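You operate a simulated robot arm through the tools that you are given. There is no shell and no other tool. Be economical: measure what you need, move in short steps, check, and stop when the job is done.

Carry out the task below with a simulated robot arm. There is one attempt and no reset: what you move stays moved.

TASK
Put the tagged coupler labelled "2" from the cart top on the rack top and the tagged coupler labelled "1" on top of the end cover there. Fetch the go gauge and stand it on the blue pad. Put the shackle on the wheel bench away on the trolley top. Take the red round brush and put it in the kit tray. Put one of the round drifts from the stillage shelf on the upper shelf of the jack bench. Open the cart drawer. The order is free. Set down upright: go gauge, round drift.
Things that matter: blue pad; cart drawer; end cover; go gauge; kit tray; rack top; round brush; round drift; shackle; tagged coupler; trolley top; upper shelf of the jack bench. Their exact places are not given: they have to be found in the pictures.

Only the result counts: the job must be done as asked and must still hold three seconds after the hand-in. Knocking over, shifting, dropping, spilling or breaking anything else fails it. A push-on lid holds only when it is set on centred and level and pressed home; a screw cap is set on level and turned clockwise until tight.

THE ROBOT
A 6-joint arm with a fingered hand on a trunk, on a base that drives. Base frame: it is fixed to the floor where the robot stands at the start and does not move with it; the origin is under the middle of the robot, x ahead of it, y to its left, z up; the surface under the hand at the start is at about z = 0.85. Readings come in m, rad, newtons and seconds.
With the tool pointing down near the work surface it reaches from about 0.5 to 0.96 m from the robot's upright axis, wherever it stands. Its first joint turns from -2.897 to 2.897 rad. Places, roughly: blue pad (8x8x3 cm) [4.5, -6.3, 0.9]; cart drawer [0.6, -0.7, 0.7]; end cover [0.5, -0.75, 0.75]; go gauge [4.5, -6.25, 1]; kit tray [0.25, -7, 1]; rack top [4.5, -0.8, 0.8]; round drift [2.75, -6.25, 1]; shackle [4.5, -6, 1]; tagged coupler [0.75, 0, 1]; trolley top [-6.3, 6.3, 0.8]; upper shelf of the jack bench (148x13 cm) [3.2, -3.08, 1.36]. Payload 5 kg.
The TCP is the grasp point between the finger pads, 0.043 m short of the fingertips. In the tool frame z runs along the fingers and y along their closing line. Largest opening 0.144 m; the body of the gripper starts 0.05 m behind the TCP. The gripper is a hand of 5 fingers: y runs from the thumb to the fingers, the wrist lies at [-0.021, -0.133, -0.233] in the tool frame, and closing takes about 1.5 s.
Orientation is that of the tool frame in the base frame, as [roll, pitch, yaw] about the fixed x, y, z axes, in that order (R = Rz(yaw) Ry(pitch) Rx(roll)). With the fingers straight down and the wrist toward the robot, the tool's x, y and z point along [0, 1, 0], [1, 0, 0] and [0, 0, -1] of the base frame.

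THE INTERFACE
- The arm moves only by the tool play_rows. Its arguments are lists of equal length, an entry for each row: "delta_pos": the shift along the tool's x, y, z in m, a list of three; "turn": the turn, a rotation vector about the tool's x, y, z in rad, a list of three; "claw": the gripper command, from -1 (shut) to 1 (fully open), values between in proportion. In form: {"delta_pos": [[tx, ty, tz], ...], "turn": [[rx, ry, rz], ...], "claw": [claw, ...]}. A call has 1 to 12 rows; each row is the pose to reach, as a shift and turn from the pose commanded when the call began, along the tool's axes at that moment. A row lasts 0.2 s, in which the tool goes at most 0.05 m and 0.15 rad; a call with a longer step from one row to the next is refused whole, and so is a gripper value outside its range. Where a pose cannot be reached the arm comes as near as it can. A force on the tool above 40 N (or 10 N above the force at the start of the call, whichever is more), or a blocked arm, ends the call early, and 0.2 s more pass. The fingers move at their own pace (about 0.072 m/s each) and stop on an object; they squeeze with about 27 N. The grip force told is the motor's: it shows also when the fingers shut on nothing. Time passes only in rows, and 0.2 s behind the last, so rows that repeat a pose let the fingers close. It gives the time, the measured TCP pose, the force on the tool (base axes), the opening and the grip force at its end, in the units of the frame above (readings bear some noise), with the torque about the TCP (base axes, N m) and any sound that the robot's microphone picked up, and new pictures: "show" is both (left out), scene, wrist or none.
- Cameras (640 x 400 px; columns grow to the right, rows downward): "scene" is now at [0.0096, 0.1137, 1.5991]; the picture's right is [-0.51, -0.86, 0.00], its down [-0.61, 0.36, -0.70] and it looks along [0.60, -0.36, -0.71] (base axes); focal length 257 px, centre (320, 200). "wrist" rides on the gripper at [0.086, -0.108, -0.168] in the tool frame; the picture's right is [-0.80, 0.28, -0.53], its down [-0.54, -0.73, 0.42] and it looks along [-0.27, 0.63, 0.73] (tool axes); focal length 275 px, centre (320, 200).
- raise_lower(by): slides the trunk up (or, below 0, down) by that many m; the arm and the scene camera ride with it, the base frame stays. It gives what a move gives, with no picture.
- base_move(legs): drives the robot by 1 to 6 legs, each [ahead, left, turn to the left] in m, m and rad, along the robot's own axes; the way and the turn of a leg run together, so that a leg with both is an arc; at most 1.5 m and 3.142 rad a leg. The arm and the cameras ride along, it lands a little off, and it stops where it bumps. It gives what a move gives, and a new picture of the scene camera.
- preshape(shape): the hand has 5 fingers and takes this shape, open, in about a second: jaw (thumb against the fingers, like two jaws); tri (thumb and two fingers); tip (a fingertip pinch); poke (one finger out to press); point (the index stretched); flat (the hand flat); cup (the hand cupped); fist (a fist). The gripper value then closes the fingers along that shape, each until it touches; the sizes above hold for jaw. It gives what a move gives, with no picture.
- aim_head(pan, tilt): turns the head with the scene camera to pan (to the left, within 2.705 rad either way) and tilt (down, from -0.506 to 1.204), counted from straight ahead of the robot. It gives what a move gives, and a new picture of the scene camera.
- pixel_to_xyz(camera, pixels): for up to 12 pixels [column, row] of the newest picture of that camera ("zoom" is the newest enlarged one), the place [x, y, z] in the base frame of the surface seen there, good to about 0.002 m. It takes no simulated time.
- enlarge(camera, box): a new picture of the part [left, top, right, bottom] of that camera's present view, enlarged. It takes no simulated time.
- hand_in(): hands the job in; it is judged then, once.

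Work in short steps. Measure before you move; look again where a grasp or a placing could have gone wrong, and mend it. You have 131 turns and 260 pictures in all, those below and enlarged ones among them. Open the gripper and draw the arm clear of the work before you hand the job in, unless the task says otherwise.

The tools are called after "Request:" by a JSON object that holds its "api" and its "payload". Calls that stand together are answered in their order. play_rows: Moves the arm, as the interface text tells. Its arguments: {"type":"object","properties":{"delta_pos":{"type":"array"},"turn":{"type":"array"},"claw":{"type":"array"},"show":{"type":"string","enum":["both","scene","wrist","none"]}},"required":["delta_pos","turn","claw"]} The other tools are called the same way: raise_lower (by) slides the trunk up or down; preshape (shape) gives the hand a shape; base_move (legs) drives the base; aim_head (pan, tilt) turns the head that bears the scene camera; pixel_to_xyz (camera, pixels) gives the place of the surface under pixels of a picture; enlarge (camera, box) takes an enlarged picture of a part of a camera's view; hand_in () hands the job in.

At the start:

```text
clock: 0.0
tcp_pos: [0.4306, -0.3484, 1.1612]
tool_rot: [3.141, -0.001, 1.572]
wrist_force: [0.2, -0.3, 0.1]
wrist_torque: [0.0, -0.02, -0.02]
opening: 0.1437
finger_force: 0.1
shape: jaw
trunk travel left (down, up): [-0.525, 0.065]
robot x, y, heading: [-0.0013, -0.0003, -0.004]
head pan, tilt: [-0.534, 0.796]
```

scene: 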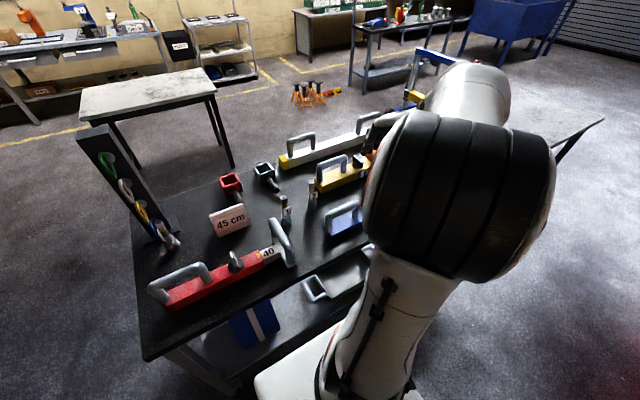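
wrist: 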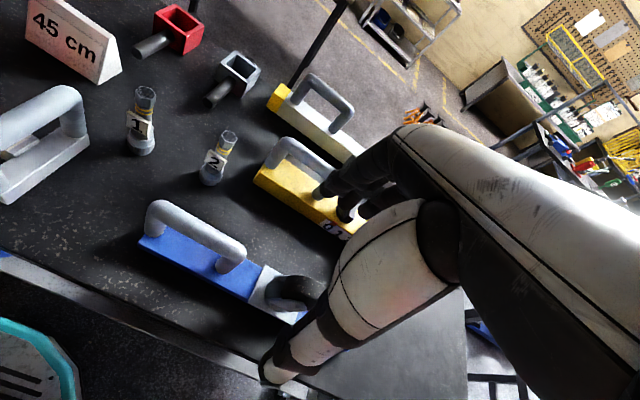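

The pictures show couplers 1 and 2 on the cart top in front (wrist px ~(140,120) and (218,158)). I measure them and look round with the head.

Request:
{"api": "pixel_to_xyz", "payload": {"camera": "wrist", "pixels": [[146, 92], [138, 122], [140, 150], [229, 135], [215, 160], [209, 182], [60, 180], [200, 250]]}}

Request:
{"api": "enlarge", "payload": {"camera": "scene", "box": [130, 100, 450, 300]}}

Request:
{"api": "aim_head", "payload": {"pan": -0.9, "tilt": 0.9}}

Request:
{"api": "aim_head", "payload": {"pan": -0.5, "tilt": 0.2}}

Request:
{"api": "aim_head", "payload": {"pan": 0.5, "tilt": 0.5}}

```text
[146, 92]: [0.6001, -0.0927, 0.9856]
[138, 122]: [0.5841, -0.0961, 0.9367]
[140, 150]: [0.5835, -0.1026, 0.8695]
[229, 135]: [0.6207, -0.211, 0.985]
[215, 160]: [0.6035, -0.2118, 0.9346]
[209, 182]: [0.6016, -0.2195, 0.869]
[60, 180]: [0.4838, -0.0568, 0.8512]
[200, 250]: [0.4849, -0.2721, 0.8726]
```

```text
2.00 times, centred on (290, 200) of scene
```

zoom: 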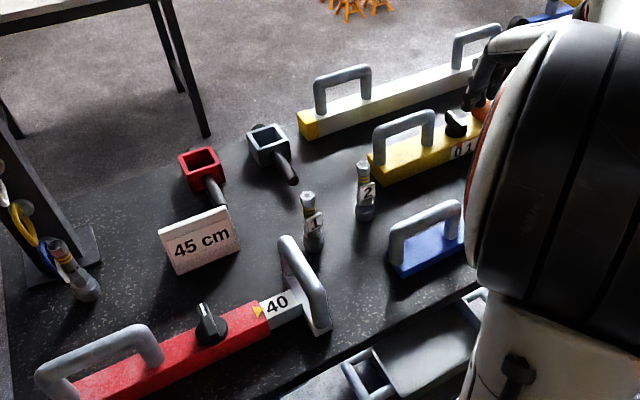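

```text
clock: 0.8
tcp_pos: [0.4296, -0.3488, 1.162]
tool_rot: [3.141, -0.002, 1.571]
wrist_force: [-0.4, 0.2, 0.0]
wrist_torque: [-0.01, 0.0, -0.02]
opening: 0.1438
finger_force: 0.0
shape: jaw
trunk travel left (down, up): [-0.525, 0.065]
robot x, y, heading: [0.0018, -0.0004, 0.001]
head pan, tilt: [-0.901, 0.901]
```

scene: 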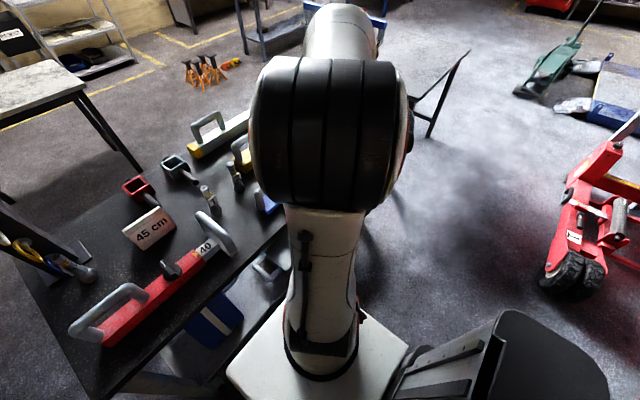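

```text
clock: 1.9
tcp_pos: [0.4295, -0.3485, 1.1621]
tool_rot: [3.141, -0.001, 1.57]
wrist_force: [-0.4, -0.7, 0.1]
wrist_torque: [-0.01, 0.02, -0.01]
opening: 0.1438
finger_force: 0.0
shape: jaw
trunk travel left (down, up): [-0.525, 0.065]
robot x, y, heading: [-0.0006, -0.0011, -0.004]
head pan, tilt: [-0.499, 0.201]
```

scene: 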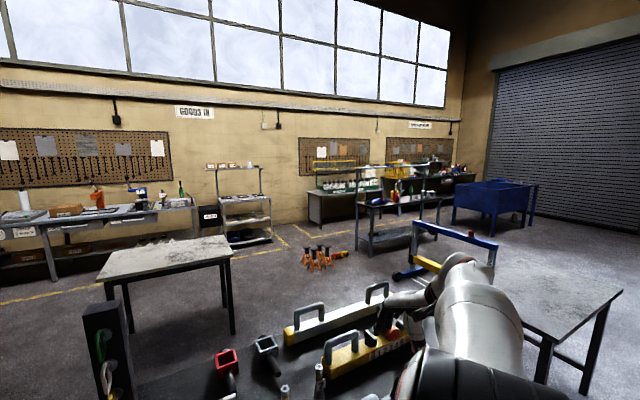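

```text
clock: 3.2
tcp_pos: [0.4298, -0.3482, 1.1619]
tool_rot: [3.14, 0.001, 1.571]
wrist_force: [0.2, 0.1, -1.0]
wrist_torque: [-0.01, -0.01, 0.02]
opening: 0.1437
finger_force: 0.2
shape: jaw
trunk travel left (down, up): [-0.525, 0.065]
robot x, y, heading: [0.0003, -0.0008, -0.002]
head pan, tilt: [0.499, 0.499]
```

scene: 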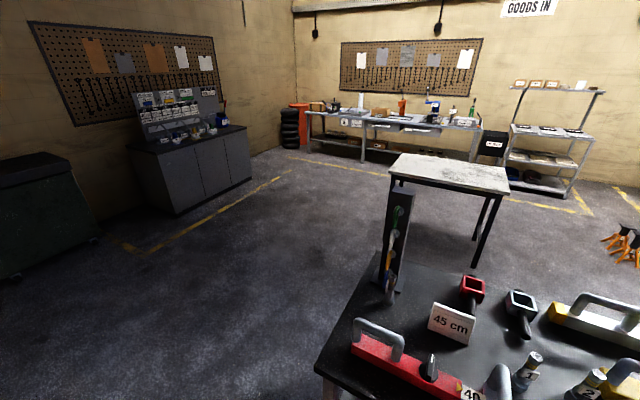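

The cart is in front; a rack, wheel bench etc. lie further. I look at the right side and behind, and enlarge distant parts.

Request:
{"api": "aim_head", "payload": {"pan": -1.3, "tilt": 0.25}}

Request:
{"api": "aim_head", "payload": {"pan": -2.2, "tilt": 0.3}}

Request:
{"api": "aim_head", "payload": {"pan": 1.5, "tilt": 0.3}}

Request:
{"api": "aim_head", "payload": {"pan": 2.5, "tilt": 0.3}}

```text
clock: 5.0
tcp_pos: [0.4306, -0.3493, 1.1617]
tool_rot: [-3.141, -0.001, 1.57]
wrist_force: [0.2, 1.4, -0.3]
wrist_torque: [0.0, 0.0, 0.02]
opening: 0.1437
finger_force: 0.0
shape: jaw
trunk travel left (down, up): [-0.525, 0.065]
robot x, y, heading: [0.0019, 0.0024, 0.002]
head pan, tilt: [-1.3, 0.25]
```

scene: 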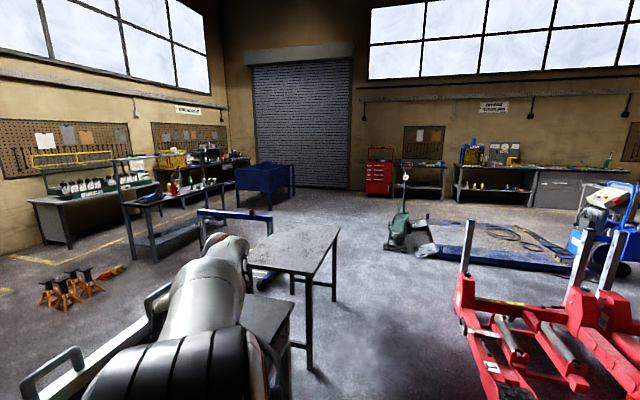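

```text
clock: 6.2
tcp_pos: [0.4293, -0.3492, 1.1615]
tool_rot: [3.141, 0.001, 1.573]
wrist_force: [0.3, 0.0, -0.1]
wrist_torque: [-0.02, 0.04, 0.03]
opening: 0.1435
finger_force: 0.0
shape: jaw
trunk travel left (down, up): [-0.525, 0.065]
robot x, y, heading: [0.0049, 0.0008, 0.002]
head pan, tilt: [-2.201, 0.3]
```

scene: 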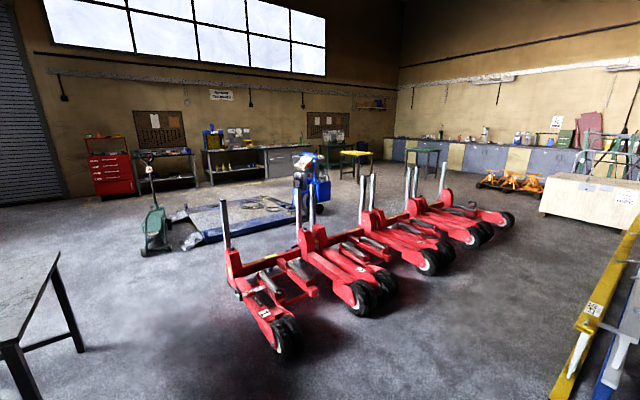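

```text
clock: 9.2
tcp_pos: [0.43, -0.3498, 1.1618]
tool_rot: [-3.141, 0.0, 1.57]
wrist_force: [0.3, -0.8, -0.8]
wrist_torque: [0.03, 0.03, 0.04]
opening: 0.1434
finger_force: 0.1
shape: jaw
trunk travel left (down, up): [-0.525, 0.065]
robot x, y, heading: [0.0037, -0.0023, 0.0]
head pan, tilt: [1.499, 0.3]
```

scene: 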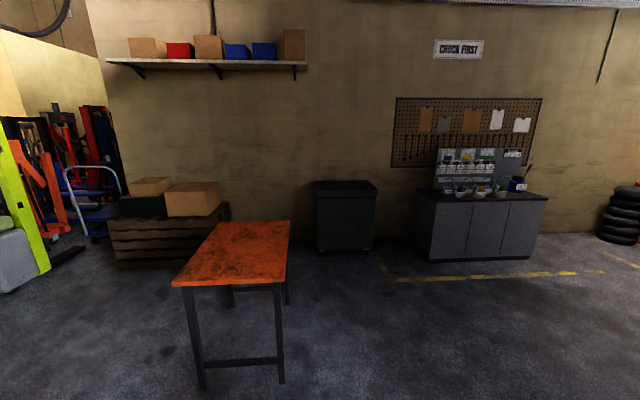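

```text
clock: 10.5
tcp_pos: [0.4295, -0.3479, 1.1623]
tool_rot: [-3.14, 0.002, 1.571]
wrist_force: [-0.2, -0.6, 0.4]
wrist_torque: [0.01, 0.02, 0.02]
opening: 0.1435
finger_force: 0.0
shape: jaw
trunk travel left (down, up): [-0.525, 0.065]
robot x, y, heading: [-0.0009, -0.001, -0.0]
head pan, tilt: [2.499, 0.3]
```

scene: 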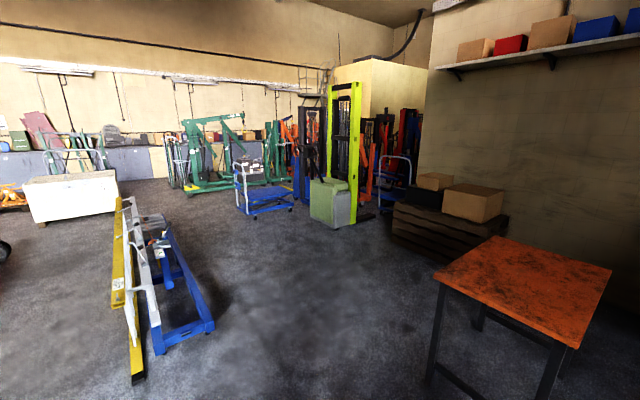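

I back off 0.7 m to see the cart front with its drawer and the end cover.

Request:
{"api": "aim_head", "payload": {"pan": -0.3, "tilt": 0.6}}

Request:
{"api": "base_move", "payload": {"legs": [[-0.8, 0.0, 0.0]]}}

```text
clock: 13.0
tcp_pos: [0.4306, -0.3488, 1.1629]
tool_rot: [-3.141, 0.0, 1.571]
wrist_force: [0.0, -0.7, -0.4]
wrist_torque: [0.0, 0.04, -0.02]
opening: 0.1436
finger_force: 0.0
shape: jaw
trunk travel left (down, up): [-0.525, 0.065]
robot x, y, heading: [-0.0005, -0.0, 0.0]
head pan, tilt: [-0.3, 0.6]
```

scene: 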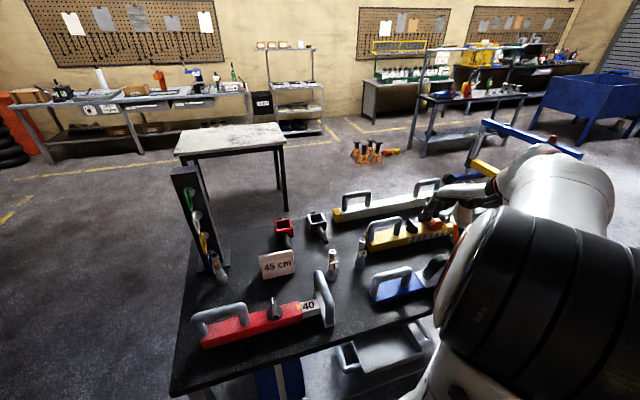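

```text
clock: 17.3
tcp_pos: [-0.3725, -0.3475, 1.1629]
tool_rot: [-3.141, 0.0, 1.565]
wrist_force: [1.2, 0.0, -0.3]
wrist_torque: [0.0, 0.01, -0.02]
opening: 0.1436
finger_force: 0.0
shape: jaw
trunk travel left (down, up): [-0.525, 0.065]
robot x, y, heading: [-0.7986, 0.0006, -0.001]
head pan, tilt: [-0.3, 0.6]
```

scene: 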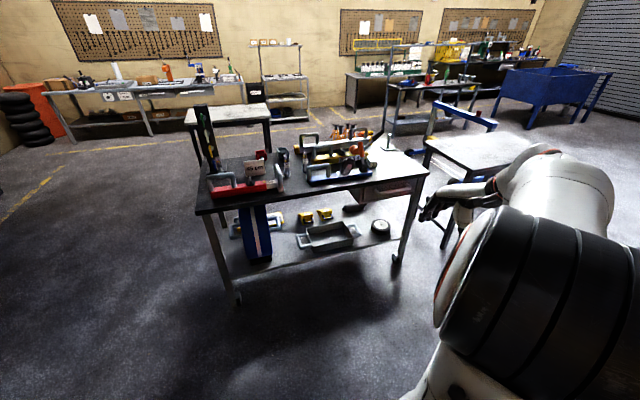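

Request:
{"api": "enlarge", "payload": {"camera": "scene", "box": [190, 90, 450, 300]}}

Request:
{"api": "enlarge", "payload": {"camera": "scene", "box": [180, 30, 420, 170]}}

Request:
{"api": "enlarge", "payload": {"camera": "scene", "box": [380, 30, 620, 170]}}

Request:
{"api": "pixel_to_xyz", "payload": {"camera": "scene", "pixels": [[200, 213], [428, 174], [385, 190], [381, 228], [275, 78], [280, 43], [395, 45], [440, 90], [540, 70], [228, 113], [470, 150], [398, 262]]}}

```text
1.90 times, centred on (320, 195) of scene
```

zoom: 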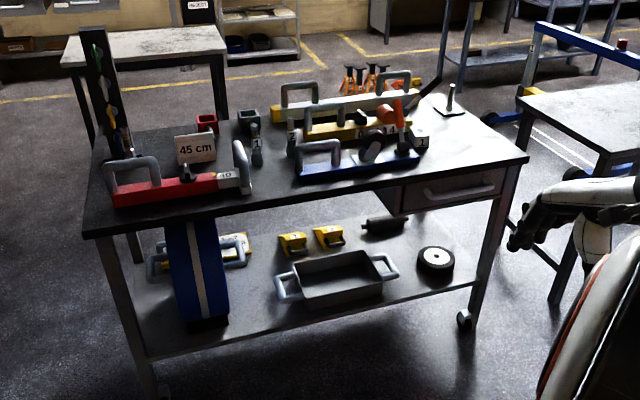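

```text
2.67 times, centred on (300, 100) of scene
```

zoom: 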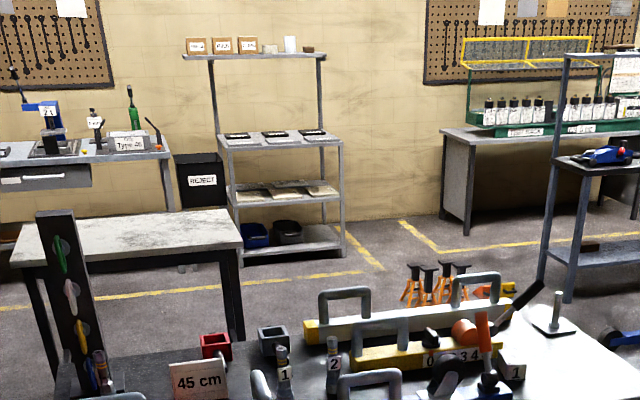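

```text
2.67 times, centred on (500, 100) of scene
```

zoom: 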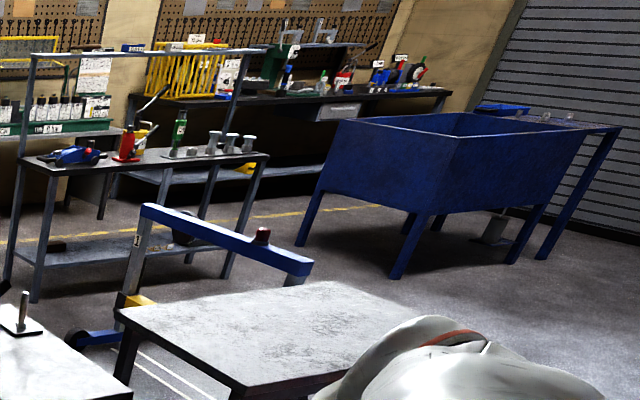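

```text
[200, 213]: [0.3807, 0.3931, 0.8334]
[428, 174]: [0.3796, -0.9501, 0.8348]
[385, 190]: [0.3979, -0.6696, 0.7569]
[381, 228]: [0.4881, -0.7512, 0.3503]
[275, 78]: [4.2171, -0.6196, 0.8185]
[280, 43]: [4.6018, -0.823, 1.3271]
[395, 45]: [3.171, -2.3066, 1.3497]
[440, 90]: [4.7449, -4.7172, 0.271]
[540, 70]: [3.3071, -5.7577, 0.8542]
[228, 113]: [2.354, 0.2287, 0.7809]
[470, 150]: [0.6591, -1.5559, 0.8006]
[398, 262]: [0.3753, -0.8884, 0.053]
```

The drawer front sits under the cart top at right, with a bar handle at zoom (460,190). I measure the handle closely.

Request:
{"api": "enlarge", "payload": {"camera": "scene", "box": [330, 150, 450, 225]}}

```text
5.33 times, centred on (390, 188) of scene
```

zoom: 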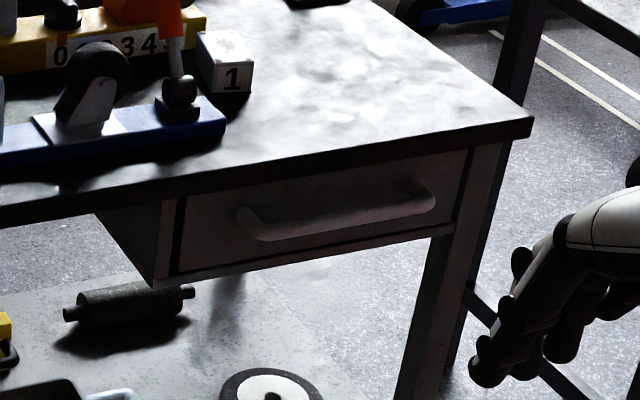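

Request:
{"api": "pixel_to_xyz", "payload": {"camera": "zoom", "pixels": [[260, 229], [330, 222], [400, 207], [425, 200], [330, 250], [340, 190], [190, 260], [455, 170], [250, 216], [330, 172]]}}

Request:
{"api": "play_rows", "payload": {"delta_pos": [[0, 0, 0]], "turn": [[0, 0, 0]], "claw": [1]}}

```text
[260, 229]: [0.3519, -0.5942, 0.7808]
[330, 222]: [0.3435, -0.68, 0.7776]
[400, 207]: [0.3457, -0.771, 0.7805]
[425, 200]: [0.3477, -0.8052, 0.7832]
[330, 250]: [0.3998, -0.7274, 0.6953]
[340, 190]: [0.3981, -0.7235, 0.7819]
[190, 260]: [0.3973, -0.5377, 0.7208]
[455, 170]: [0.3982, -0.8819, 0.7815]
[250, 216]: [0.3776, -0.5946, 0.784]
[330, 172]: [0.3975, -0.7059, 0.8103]
```

```text
clock: 17.7
tcp_pos: [-0.3723, -0.3497, 1.1619]
tool_rot: [-3.14, -0.001, 1.562]
wrist_force: [-0.5, -0.7, -0.8]
wrist_torque: [0.01, -0.01, -0.01]
opening: 0.1436
finger_force: 0.0
shape: jaw
trunk travel left (down, up): [-0.525, 0.065]
robot x, y, heading: [-0.7979, 0.0045, -0.007]
head pan, tilt: [-0.3, 0.6]
```

scene: 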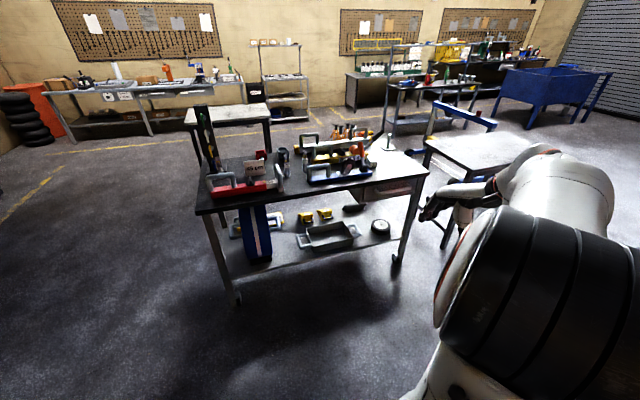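
wrist: 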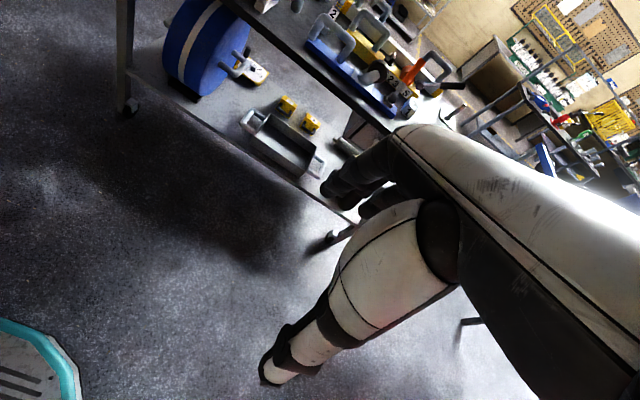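

Handle bar: centre about [0.353, -0.70, 0.775], drawer front at x 0.398. I shift the base to the right and turn the hand forward at handle height.

Request:
{"api": "base_move", "payload": {"legs": [[0.0, -0.35, 0.005]]}}

Request:
{"api": "play_rows", "payload": {"delta_pos": [[0, 0.021, 0.032], [0, 0.042, 0.064], [0, 0.063, 0.096], [0, 0.083, 0.129], [0, 0.104, 0.161], [0, 0.125, 0.193], [0, 0.146, 0.226], [0, 0.167, 0.258], [0, 0.188, 0.29], [0, 0.208, 0.322], [0, 0.229, 0.355], [0, 0.25, 0.387]], "turn": [[-0.1309, 0, 0], [-0.2618, 0, 0], [-0.3927, 0, 0], [-0.5236, 0, 0], [-0.6545, 0, 0], [-0.7854, 0, 0], [-0.9163, 0, 0], [-1.0472, 0, 0], [-1.1781, 0, 0], [-1.309, 0, 0], [-1.4399, 0, 0], [-1.5708, 0, 0]], "claw": [1, 1, 1, 1, 1, 1, 1, 1, 1, 1, 1, 1]}}

```text
clock: 19.9
tcp_pos: [-0.3713, -0.6949, 1.1628]
tool_rot: [-3.14, 0.0, 1.569]
wrist_force: [-0.2, -0.8, -0.7]
wrist_torque: [0.02, 0.01, 0.02]
opening: 0.1437
finger_force: 0.0
shape: jaw
trunk travel left (down, up): [-0.525, 0.065]
robot x, y, heading: [-0.7993, -0.3454, 0.002]
head pan, tilt: [-0.3, 0.6]
```

scene: 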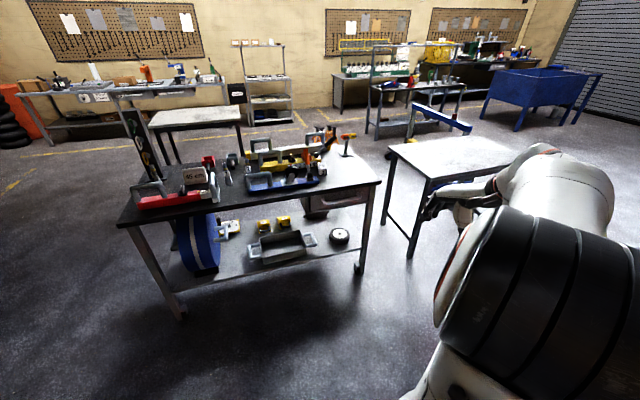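

```text
clock: 22.7
tcp_pos: [-0.0144, -0.8043, 0.9452]
tool_rot: [1.518, 0.048, 1.574]
wrist_force: [-0.2, 0.0, 2.3]
wrist_torque: [-0.05, 0.22, -0.01]
opening: 0.1439
finger_force: 0.1
shape: jaw
out of reach, approached as far as the arm can: row 6, 7, 8, 9, 10, 11, 12
trunk travel left (down, up): [-0.525, 0.065]
robot x, y, heading: [-0.8008, -0.3467, 0.002]
head pan, tilt: [-0.3, 0.6]
stopped in row 12: the arm was blocked; the commanded pose is now the measured one
```

scene: 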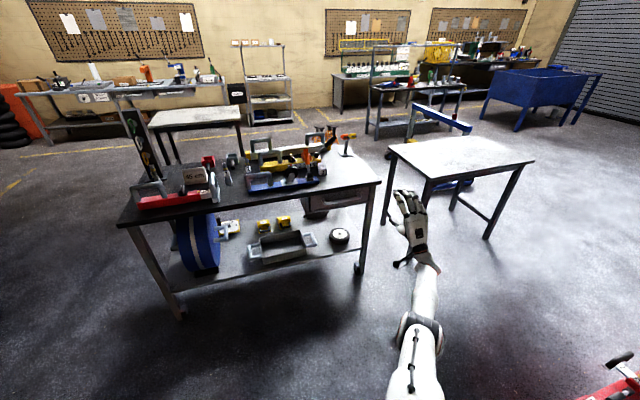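
wrist: 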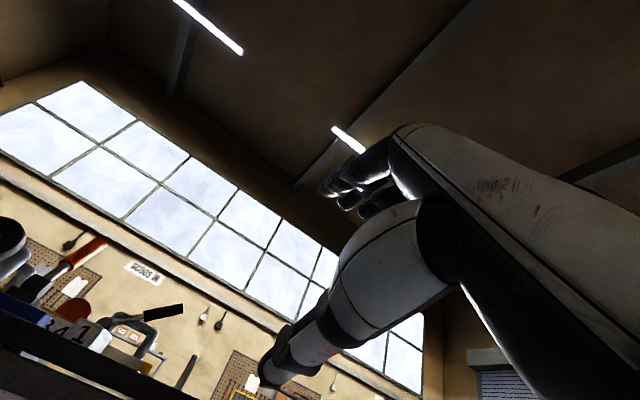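

The hand faces forward at z 0.945. I lower the trunk 0.17, and shift base left 0.1 and ahead 0.2.

Request:
{"api": "raise_lower", "payload": {"by": -0.172}}

Request:
{"api": "base_move", "payload": {"legs": [[0.2, 0.11, 0.0]]}}

Request:
{"api": "play_rows", "payload": {"delta_pos": [[0, 0, 0]], "turn": [[0.0527, 0.0, 0.048]], "claw": [1]}}

```text
clock: 24.7
tcp_pos: [-0.015, -0.8052, 0.7685]
tool_rot: [1.521, 0.045, 1.572]
wrist_force: [-0.1, 0.4, 0.1]
wrist_torque: [0.01, 0.0, -0.01]
opening: 0.1443
finger_force: 0.0
shape: jaw
trunk travel left (down, up): [-0.353, 0.237]
robot x, y, heading: [-0.7993, -0.3451, -0.001]
head pan, tilt: [-0.3, 0.6]
```

```text
clock: 26.4
tcp_pos: [0.1823, -0.6942, 0.7682]
tool_rot: [1.522, 0.045, 1.568]
wrist_force: [-1.3, -0.4, 0.4]
wrist_torque: [0.01, 0.02, 0.01]
opening: 0.1439
finger_force: 0.1
shape: jaw
trunk travel left (down, up): [-0.353, 0.237]
robot x, y, heading: [-0.6, -0.2334, -0.004]
head pan, tilt: [-0.3, 0.6]
```

scene: 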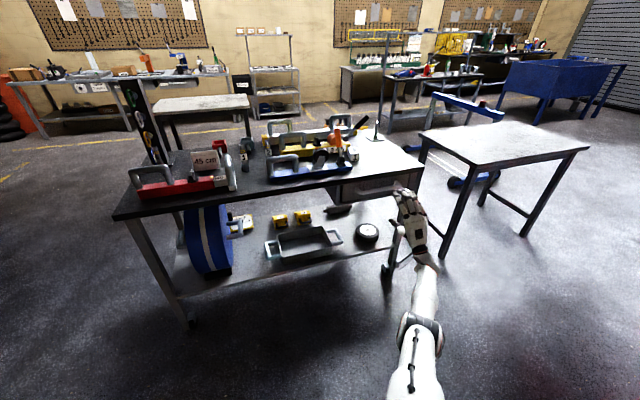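

```text
clock: 26.8
tcp_pos: [0.1821, -0.6948, 0.7689]
tool_rot: [1.522, 0.046, 1.571]
wrist_force: [-0.4, -0.8, -1.1]
wrist_torque: [-0.01, 0.0, 0.02]
opening: 0.1437
finger_force: 0.0
shape: jaw
out of reach, approached as far as the arm can: row 1
trunk travel left (down, up): [-0.353, 0.237]
robot x, y, heading: [-0.6012, -0.2355, -0.0]
head pan, tilt: [-0.3, 0.6]
```

scene: 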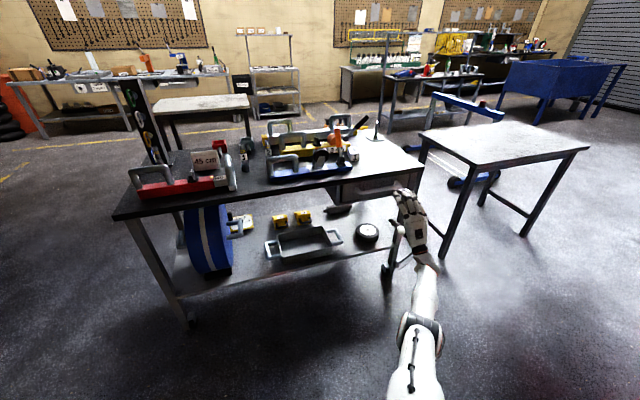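
wrist: 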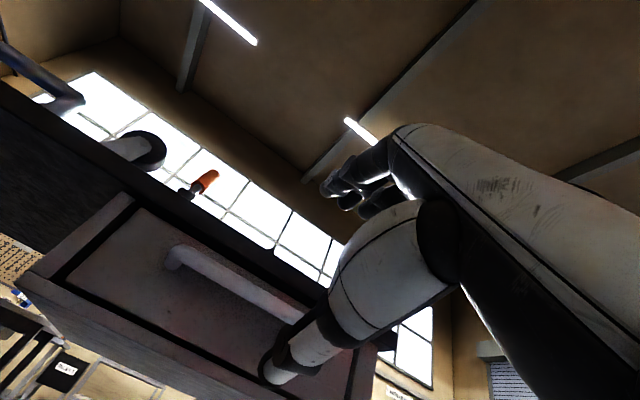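

Set a narrow opening (0.05) so upper fingers pass under the top's edge, then drive ahead.

Request:
{"api": "play_rows", "payload": {"delta_pos": [[0, 0, 0], [0, 0, 0], [0, 0, 0], [0, 0, 0], [0, 0, 0], [0, 0, 0]], "turn": [[0, 0, 0], [0, 0, 0], [0, 0, 0], [0, 0, 0], [0, 0, 0], [0, 0, 0]], "claw": [-0.25, -0.25, -0.25, -0.25, -0.25, -0.25], "show": "none"}}

Request:
{"api": "base_move", "payload": {"legs": [[0.1, 0.0, 0.0]]}}

Request:
{"api": "enlarge", "payload": {"camera": "wrist", "box": [0, 0, 640, 400]}}

Request:
{"api": "enlarge", "payload": {"camera": "scene", "box": [320, 120, 480, 220]}}

```text
clock: 28.2
tcp_pos: [0.1814, -0.6959, 0.7683]
tool_rot: [1.522, 0.045, 1.57]
wrist_force: [0.5, 0.5, 0.1]
wrist_torque: [-0.03, 0.0, 0.0]
opening: 0.0547
finger_force: 0.1
shape: jaw
trunk travel left (down, up): [-0.353, 0.237]
robot x, y, heading: [-0.6036, -0.2343, -0.003]
head pan, tilt: [-0.3, 0.6]
```

```text
clock: 29.3
tcp_pos: [0.2829, -0.6949, 0.7679]
tool_rot: [1.522, 0.045, 1.57]
wrist_force: [0.0, 0.2, 0.3]
wrist_torque: [0.01, 0.0, -0.02]
opening: 0.0544
finger_force: 0.0
shape: jaw
trunk travel left (down, up): [-0.353, 0.237]
robot x, y, heading: [-0.5028, -0.2375, 0.001]
head pan, tilt: [-0.3, 0.6]
```

scene: 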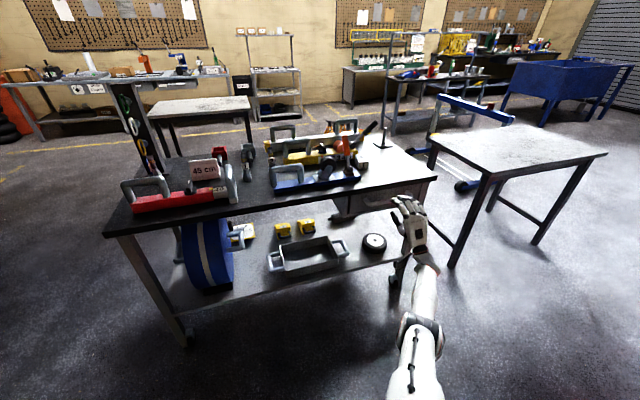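

```text
1.00 times, centred on (320, 200) of wrist (not enlarged: the box is as wide or as high as the picture)
```

zoom: 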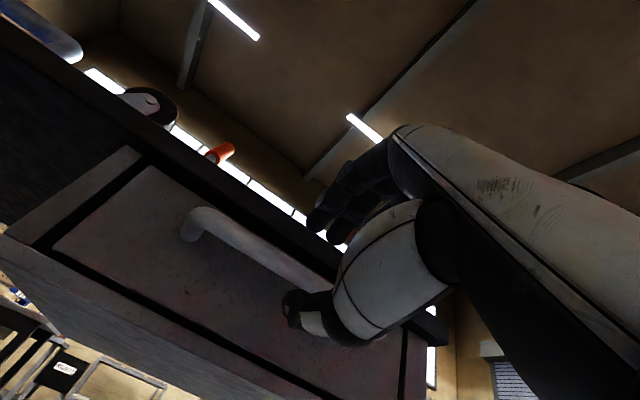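

```text
4.00 times, centred on (400, 170) of scene
```

zoom: 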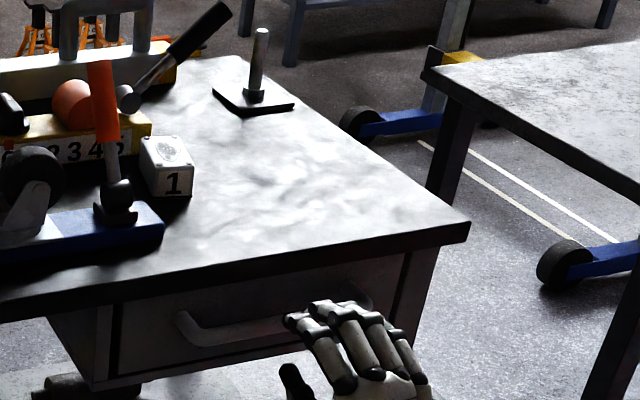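

The fingers bracket the bar height; I check the finger top heights against the table edge before going in.

Request:
{"api": "pixel_to_xyz", "payload": {"camera": "zoom", "pixels": [[320, 303], [345, 305], [292, 320], [355, 340], [285, 370], [440, 240], [215, 330], [350, 310], [380, 320]]}}

```text
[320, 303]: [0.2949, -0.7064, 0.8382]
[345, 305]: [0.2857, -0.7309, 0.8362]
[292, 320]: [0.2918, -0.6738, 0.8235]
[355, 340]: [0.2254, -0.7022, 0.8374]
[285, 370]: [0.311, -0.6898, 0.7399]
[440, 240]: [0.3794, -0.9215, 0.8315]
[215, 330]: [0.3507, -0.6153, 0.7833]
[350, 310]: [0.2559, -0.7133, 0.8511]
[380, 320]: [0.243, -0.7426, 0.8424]
```

Tips clear the table edge (x 0.38) if TCP stops at about x 0.335. I advance 0.05 and close.

Request:
{"api": "base_move", "payload": {"legs": [[0.053, 0.0, 0.0]]}}

Request:
{"api": "play_rows", "payload": {"delta_pos": [[0, 0, 0], [0, 0, 0], [0, 0, 0], [0, 0, 0], [0, 0, 0], [0, 0, 0]], "turn": [[0, 0, 0], [0, 0, 0], [0, 0, 0], [0, 0, 0], [0, 0, 0], [0, 0, 0]], "claw": [-1, -1, -1, -1, -1, -1]}}

Request:
{"api": "enlarge", "payload": {"camera": "scene", "box": [320, 120, 480, 220]}}

```text
clock: 30.3
tcp_pos: [0.3343, -0.6944, 0.7686]
tool_rot: [1.523, 0.045, 1.57]
wrist_force: [-0.3, 0.7, -0.1]
wrist_torque: [-0.01, 0.02, -0.03]
opening: 0.0546
finger_force: 0.1
shape: jaw
trunk travel left (down, up): [-0.353, 0.237]
robot x, y, heading: [-0.4478, -0.2368, -0.001]
head pan, tilt: [-0.3, 0.6]
```

scene: 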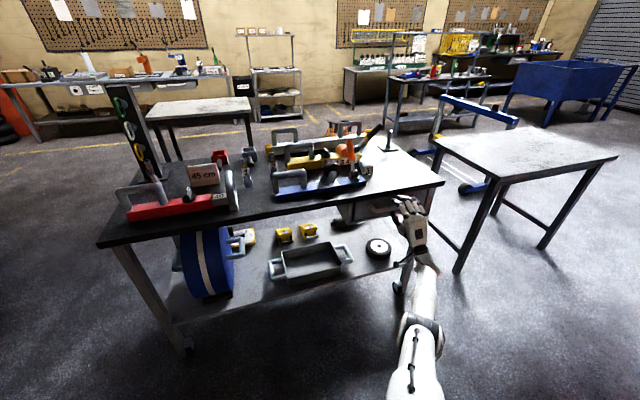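

```text
clock: 31.7
tcp_pos: [0.3348, -0.6949, 0.7686]
tool_rot: [1.522, 0.046, 1.57]
wrist_force: [2.1, -1.0, 1.5]
wrist_torque: [-0.2, -0.09, -0.15]
opening: 0.0081
finger_force: 27.2
shape: jaw
trunk travel left (down, up): [-0.353, 0.237]
robot x, y, heading: [-0.4492, -0.2367, 0.002]
head pan, tilt: [-0.3, 0.6]
```

scene: 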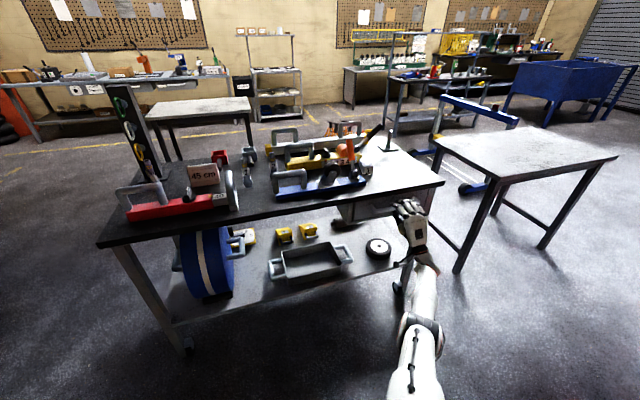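
wrist: 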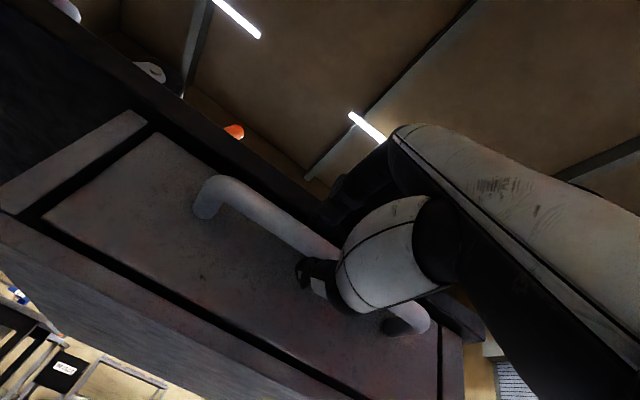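

```text
4.00 times, centred on (400, 170) of scene
```

zoom: 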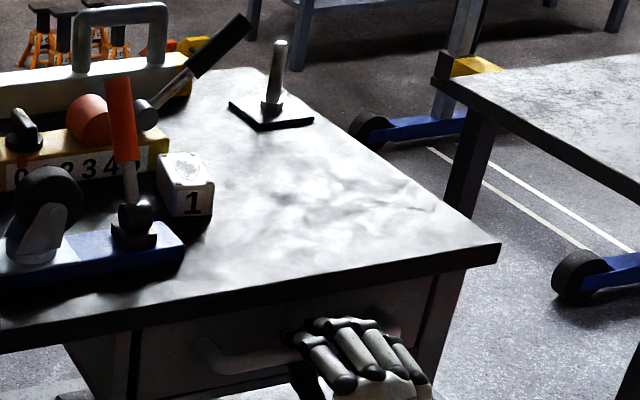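

Gripped (27 N). I pull by driving back 0.1 and check.

Request:
{"api": "base_move", "payload": {"legs": [[-0.12, 0.0, 0.0]]}}

Request:
{"api": "enlarge", "payload": {"camera": "scene", "box": [320, 120, 480, 220]}}

```text
clock: 32.9
tcp_pos: [0.2151, -0.694, 0.7685]
tool_rot: [1.523, 0.045, 1.57]
wrist_force: [2.2, -3.3, -0.5]
wrist_torque: [-0.15, -0.03, -0.26]
opening: 0.0084
finger_force: 26.6
shape: jaw
trunk travel left (down, up): [-0.353, 0.237]
robot x, y, heading: [-0.5659, -0.2316, -0.001]
head pan, tilt: [-0.3, 0.6]
```

scene: 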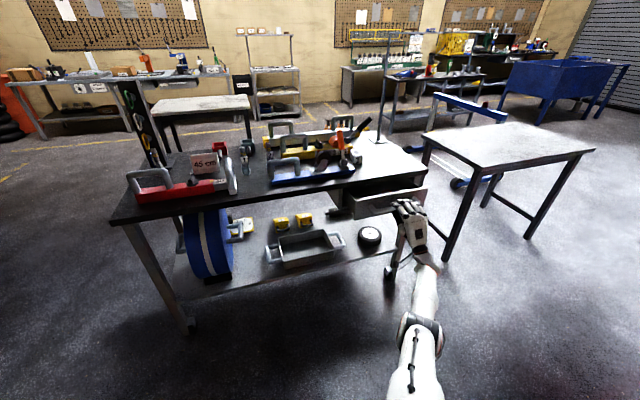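

```text
4.00 times, centred on (400, 170) of scene
```

zoom: 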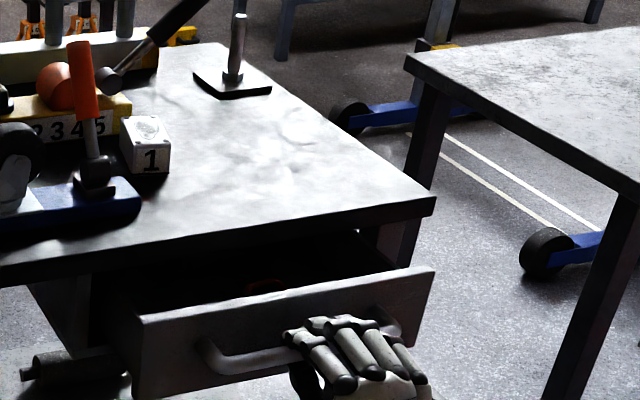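

The drawer opens, with something reddish inside. I pull further.

Request:
{"api": "base_move", "payload": {"legs": [[-0.15, 0.0, 0.0]]}}

Request:
{"api": "enlarge", "payload": {"camera": "scene", "box": [320, 120, 480, 220]}}

```text
clock: 34.3
tcp_pos: [0.0651, -0.6943, 0.7685]
tool_rot: [1.523, 0.045, 1.571]
wrist_force: [3.0, -2.0, -0.8]
wrist_torque: [-0.18, 0.02, -0.15]
opening: 0.0087
finger_force: 26.5
shape: jaw
trunk travel left (down, up): [-0.353, 0.237]
robot x, y, heading: [-0.7207, -0.2311, 0.001]
head pan, tilt: [-0.3, 0.6]
```

scene: 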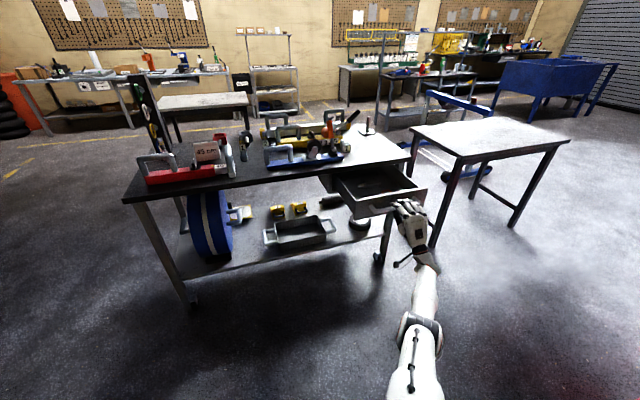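

```text
4.00 times, centred on (400, 170) of scene
```

zoom: 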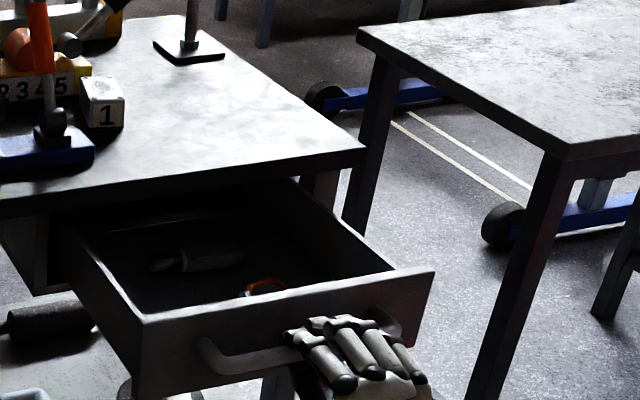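

Drawer open 0.27 m. I try a bit more gently with the force-limited arm.

Request:
{"api": "play_rows", "payload": {"delta_pos": [[0, 0, -0.02], [0, 0, -0.04], [0, 0, -0.06]], "turn": [[0, 0, 0], [0, 0, 0], [0, 0, 0]], "claw": [-1, -1, -1], "show": "scene"}}

Request:
{"api": "enlarge", "payload": {"camera": "scene", "box": [320, 140, 440, 215]}}

```text
clock: 35.1
tcp_pos: [0.065, -0.6948, 0.7672]
tool_rot: [1.523, 0.045, 1.568]
wrist_force: [1.3, -1.4, -1.0]
wrist_torque: [-0.16, 0.02, -0.18]
opening: 0.0088
finger_force: 27.1
shape: jaw
out of reach, approached as far as the arm can: row 1, 2, 3
trunk travel left (down, up): [-0.353, 0.237]
robot x, y, heading: [-0.721, -0.2331, -0.004]
head pan, tilt: [-0.3, 0.6]
```

scene: 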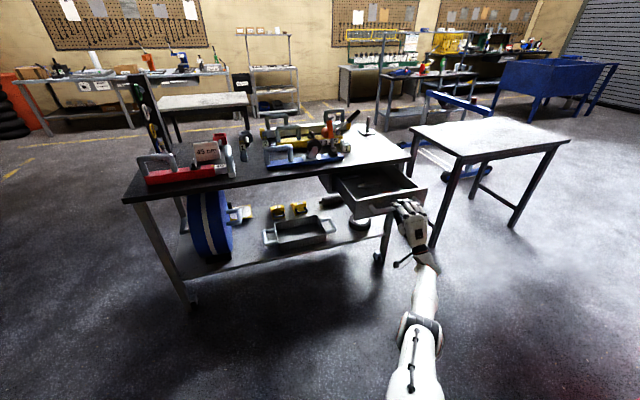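

```text
5.33 times, centred on (380, 178) of scene
```

zoom: 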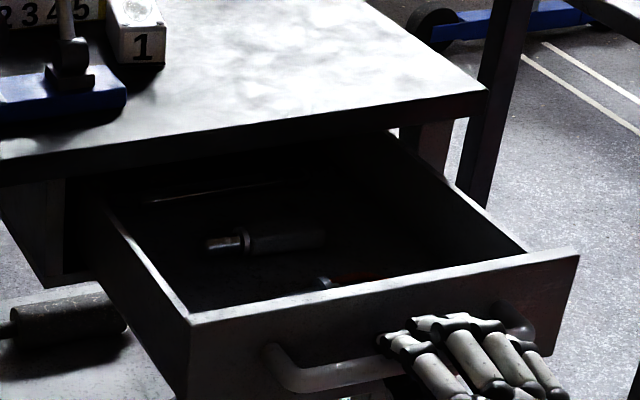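

Arm cannot pull; I drive another 0.04, then release by opening.

Request:
{"api": "base_move", "payload": {"legs": [[-0.04, 0.0, 0.0]]}}

Request:
{"api": "enlarge", "payload": {"camera": "scene", "box": [320, 140, 440, 215]}}

Request:
{"api": "pixel_to_xyz", "payload": {"camera": "zoom", "pixels": [[200, 320], [570, 255], [330, 280], [270, 240], [220, 195]]}}

```text
clock: 36.0
tcp_pos: [0.0253, -0.6945, 0.7691]
tool_rot: [1.522, 0.046, 1.57]
wrist_force: [2.5, -3.6, -0.7]
wrist_torque: [-0.15, 0.05, -0.2]
opening: 0.0084
finger_force: 27.2
shape: jaw
trunk travel left (down, up): [-0.353, 0.237]
robot x, y, heading: [-0.7581, -0.2413, -0.001]
head pan, tilt: [-0.3, 0.6]
```

scene: 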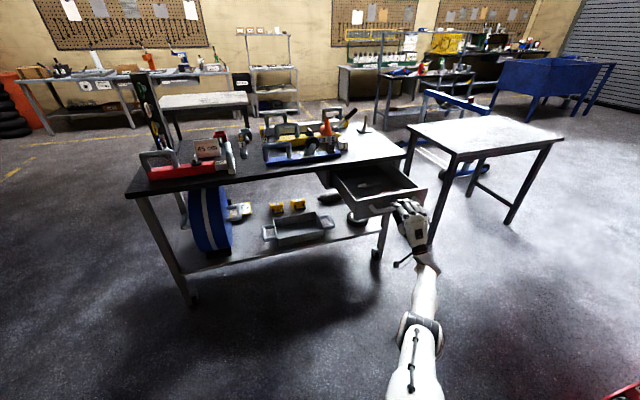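

```text
5.33 times, centred on (380, 178) of scene
```

zoom: 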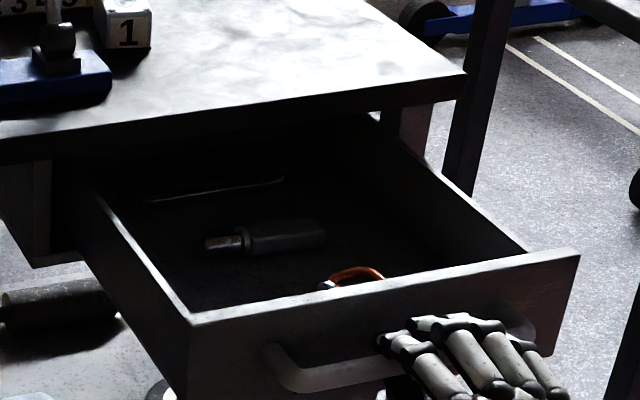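

```text
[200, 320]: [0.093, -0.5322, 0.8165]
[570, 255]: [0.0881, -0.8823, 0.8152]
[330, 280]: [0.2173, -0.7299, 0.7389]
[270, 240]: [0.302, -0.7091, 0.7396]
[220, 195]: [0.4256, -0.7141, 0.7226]
```

Drawer is now open about 0.31 m. I release the handle, drive back, and raise the trunk to look inside.

Request:
{"api": "play_rows", "payload": {"delta_pos": [[0, 0, 0], [0, 0, 0], [0, 0, 0], [0, 0, 0], [0, 0, 0], [0, 0, 0]], "turn": [[0, 0, 0], [0, 0, 0], [0, 0, 0], [0, 0, 0], [0, 0, 0], [0, 0, 0]], "claw": [0, 0, 0, 0, 0, 0], "show": "none"}}

Request:
{"api": "base_move", "payload": {"legs": [[-0.15, 0.0, 0.0]]}}

Request:
{"api": "raise_lower", "payload": {"by": 0.23}}

Request:
{"api": "enlarge", "payload": {"camera": "scene", "box": [280, 130, 440, 230]}}

```text
clock: 37.4
tcp_pos: [0.0259, -0.6945, 0.7679]
tool_rot: [1.522, 0.046, 1.571]
wrist_force: [-0.1, 0.6, -0.2]
wrist_torque: [-0.01, 0.0, 0.01]
opening: 0.0713
finger_force: 0.0
shape: jaw
trunk travel left (down, up): [-0.353, 0.237]
robot x, y, heading: [-0.7581, -0.2359, 0.001]
head pan, tilt: [-0.3, 0.6]
```

```text
clock: 38.7
tcp_pos: [-0.1228, -0.6946, 0.7674]
tool_rot: [1.522, 0.046, 1.569]
wrist_force: [0.6, 0.3, 0.6]
wrist_torque: [-0.04, -0.01, -0.02]
opening: 0.0714
finger_force: 0.0
shape: jaw
trunk travel left (down, up): [-0.353, 0.237]
robot x, y, heading: [-0.9137, -0.2363, -0.001]
head pan, tilt: [-0.3, 0.6]
```

scene: 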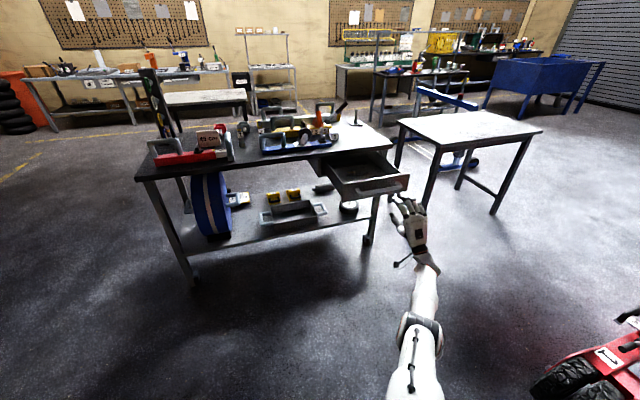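

```text
clock: 41.2
tcp_pos: [-0.1247, -0.6955, 0.9976]
tool_rot: [1.522, 0.046, 1.57]
wrist_force: [-0.4, 0.3, 0.3]
wrist_torque: [-0.03, -0.02, 0.02]
opening: 0.0716
finger_force: 0.1
shape: jaw
trunk travel left (down, up): [-0.583, 0.007]
robot x, y, heading: [-0.912, -0.2363, -0.002]
head pan, tilt: [-0.3, 0.6]
```

```text
4.00 times, centred on (360, 180) of scene
```

zoom: 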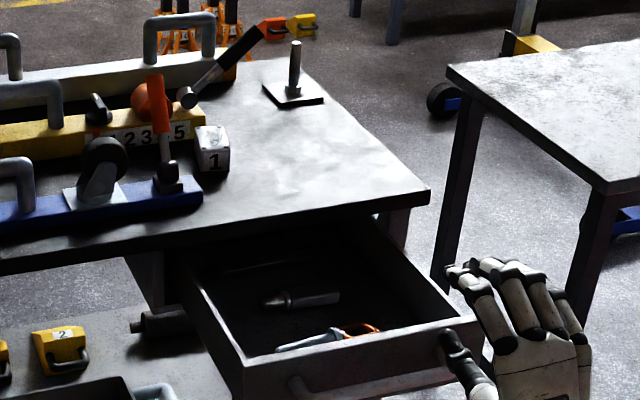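

No round cover is evident in the drawer yet. I fold the arm back to the tool-down pose, to be able to look into the drawer from closer.

Request:
{"api": "play_rows", "payload": {"delta_pos": [[0.009, 0.013, -0.03], [0.018, 0.027, -0.06], [0.027, 0.04, -0.09], [0.037, 0.053, -0.12], [0.046, 0.067, -0.15], [0.055, 0.08, -0.18], [0.064, 0.093, -0.21], [0.073, 0.107, -0.24], [0.082, 0.12, -0.27], [0.092, 0.133, -0.3], [0.101, 0.147, -0.33], [0.11, 0.16, -0.36]], "turn": [[0.135, 0, 0], [0.27, 0, 0], [0.405, 0, 0], [0.54, 0, 0], [0.675, 0, 0], [0.81, 0, 0], [0.945, 0, 0], [1.08, 0, 0], [1.215, 0, 0], [1.35, 0, 0], [1.485, 0, 0], [1.62, 0, 0]], "claw": [1, 1, 1, 1, 1, 1, 1, 1, 1, 1, 1, 1], "show": "none"}}

Request:
{"api": "aim_head", "payload": {"pan": -0.3, "tilt": 0.9}}

Request:
{"api": "base_move", "payload": {"legs": [[0.0, 0.15, 0.0], [0.65, 0.0, 0.0]]}}

```text
clock: 43.8
tcp_pos: [-0.3923, -0.8071, 0.566]
tool_rot: [3.14, 0.041, 1.572]
wrist_force: [0.4, -0.4, -0.8]
wrist_torque: [-0.04, 0.0, 0.0]
opening: 0.144
finger_force: 0.1
shape: jaw
out of reach, approached as far as the arm can: row 1, 2, 3, 4, 5, 6, 7, 8, 9, 10, 11, 12
trunk travel left (down, up): [-0.583, 0.007]
robot x, y, heading: [-0.907, -0.2347, -0.0]
head pan, tilt: [-0.3, 0.6]
```

```text
clock: 44.6
tcp_pos: [-0.3922, -0.807, 0.5672]
tool_rot: [3.136, 0.04, 1.573]
wrist_force: [-0.9, 0.2, -0.5]
wrist_torque: [-0.01, -0.03, 0.01]
opening: 0.1442
finger_force: 0.0
shape: jaw
trunk travel left (down, up): [-0.583, 0.007]
robot x, y, heading: [-0.9103, -0.2388, 0.001]
head pan, tilt: [-0.3, 0.901]
```

scene: 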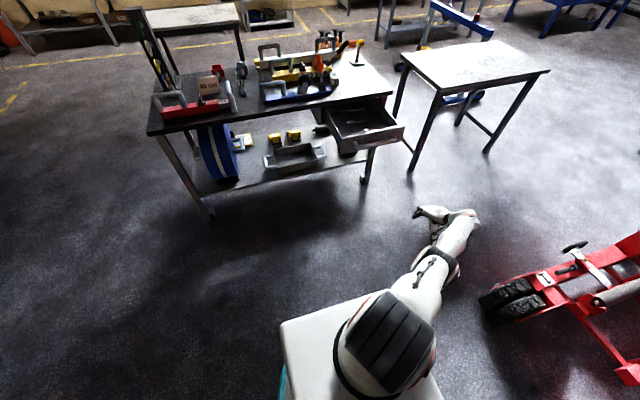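

```text
clock: 49.2
tcp_pos: [0.2609, -0.6537, 0.5669]
tool_rot: [3.136, 0.04, 1.579]
wrist_force: [-0.2, -0.3, 0.5]
wrist_torque: [-0.02, -0.01, -0.02]
opening: 0.1438
finger_force: 0.1
shape: jaw
trunk travel left (down, up): [-0.583, 0.007]
robot x, y, heading: [-0.2601, -0.0821, 0.005]
head pan, tilt: [-0.3, 0.901]
```

scene: 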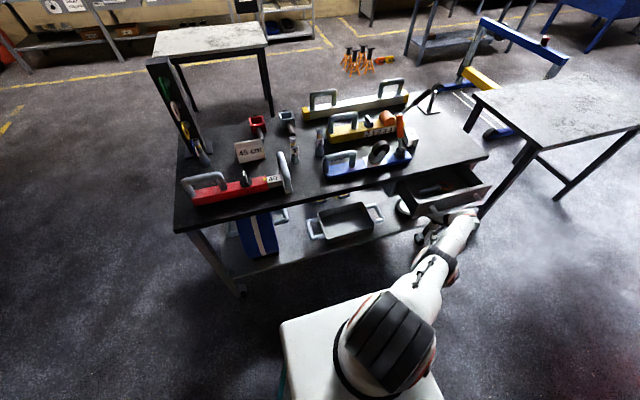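

The arm went into a low pose and now sits near/under the drawer. I check for contact.

Request:
{"api": "enlarge", "payload": {"camera": "scene", "box": [370, 150, 530, 250]}}

Request:
{"api": "enlarge", "payload": {"camera": "wrist", "box": [1, 1, 639, 399]}}

Request:
{"api": "pixel_to_xyz", "payload": {"camera": "scene", "pixels": [[488, 188], [445, 208], [460, 225], [470, 212], [475, 225]]}}

```text
4.00 times, centred on (450, 200) of scene
```

zoom: 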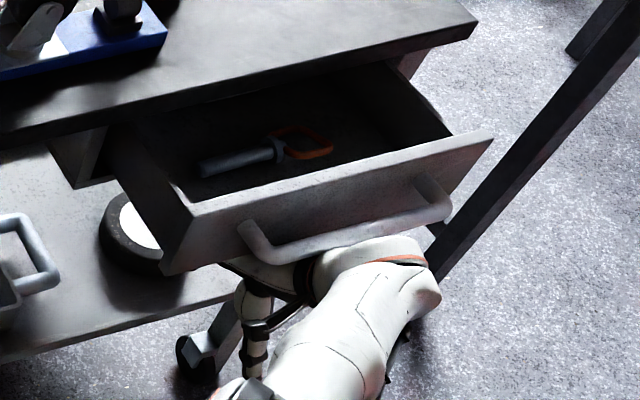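

```text
1.00 times, centred on (320, 200) of wrist (not enlarged: the box is as wide or as high as the picture)
```

zoom: 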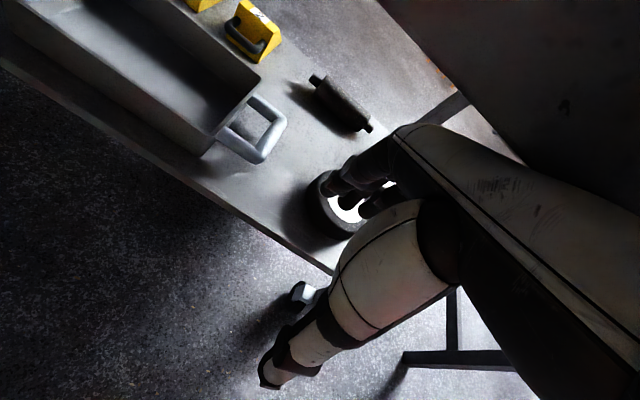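

```text
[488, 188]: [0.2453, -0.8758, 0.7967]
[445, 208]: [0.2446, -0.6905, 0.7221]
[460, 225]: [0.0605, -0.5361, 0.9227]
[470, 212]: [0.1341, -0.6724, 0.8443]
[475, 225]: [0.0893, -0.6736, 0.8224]
```

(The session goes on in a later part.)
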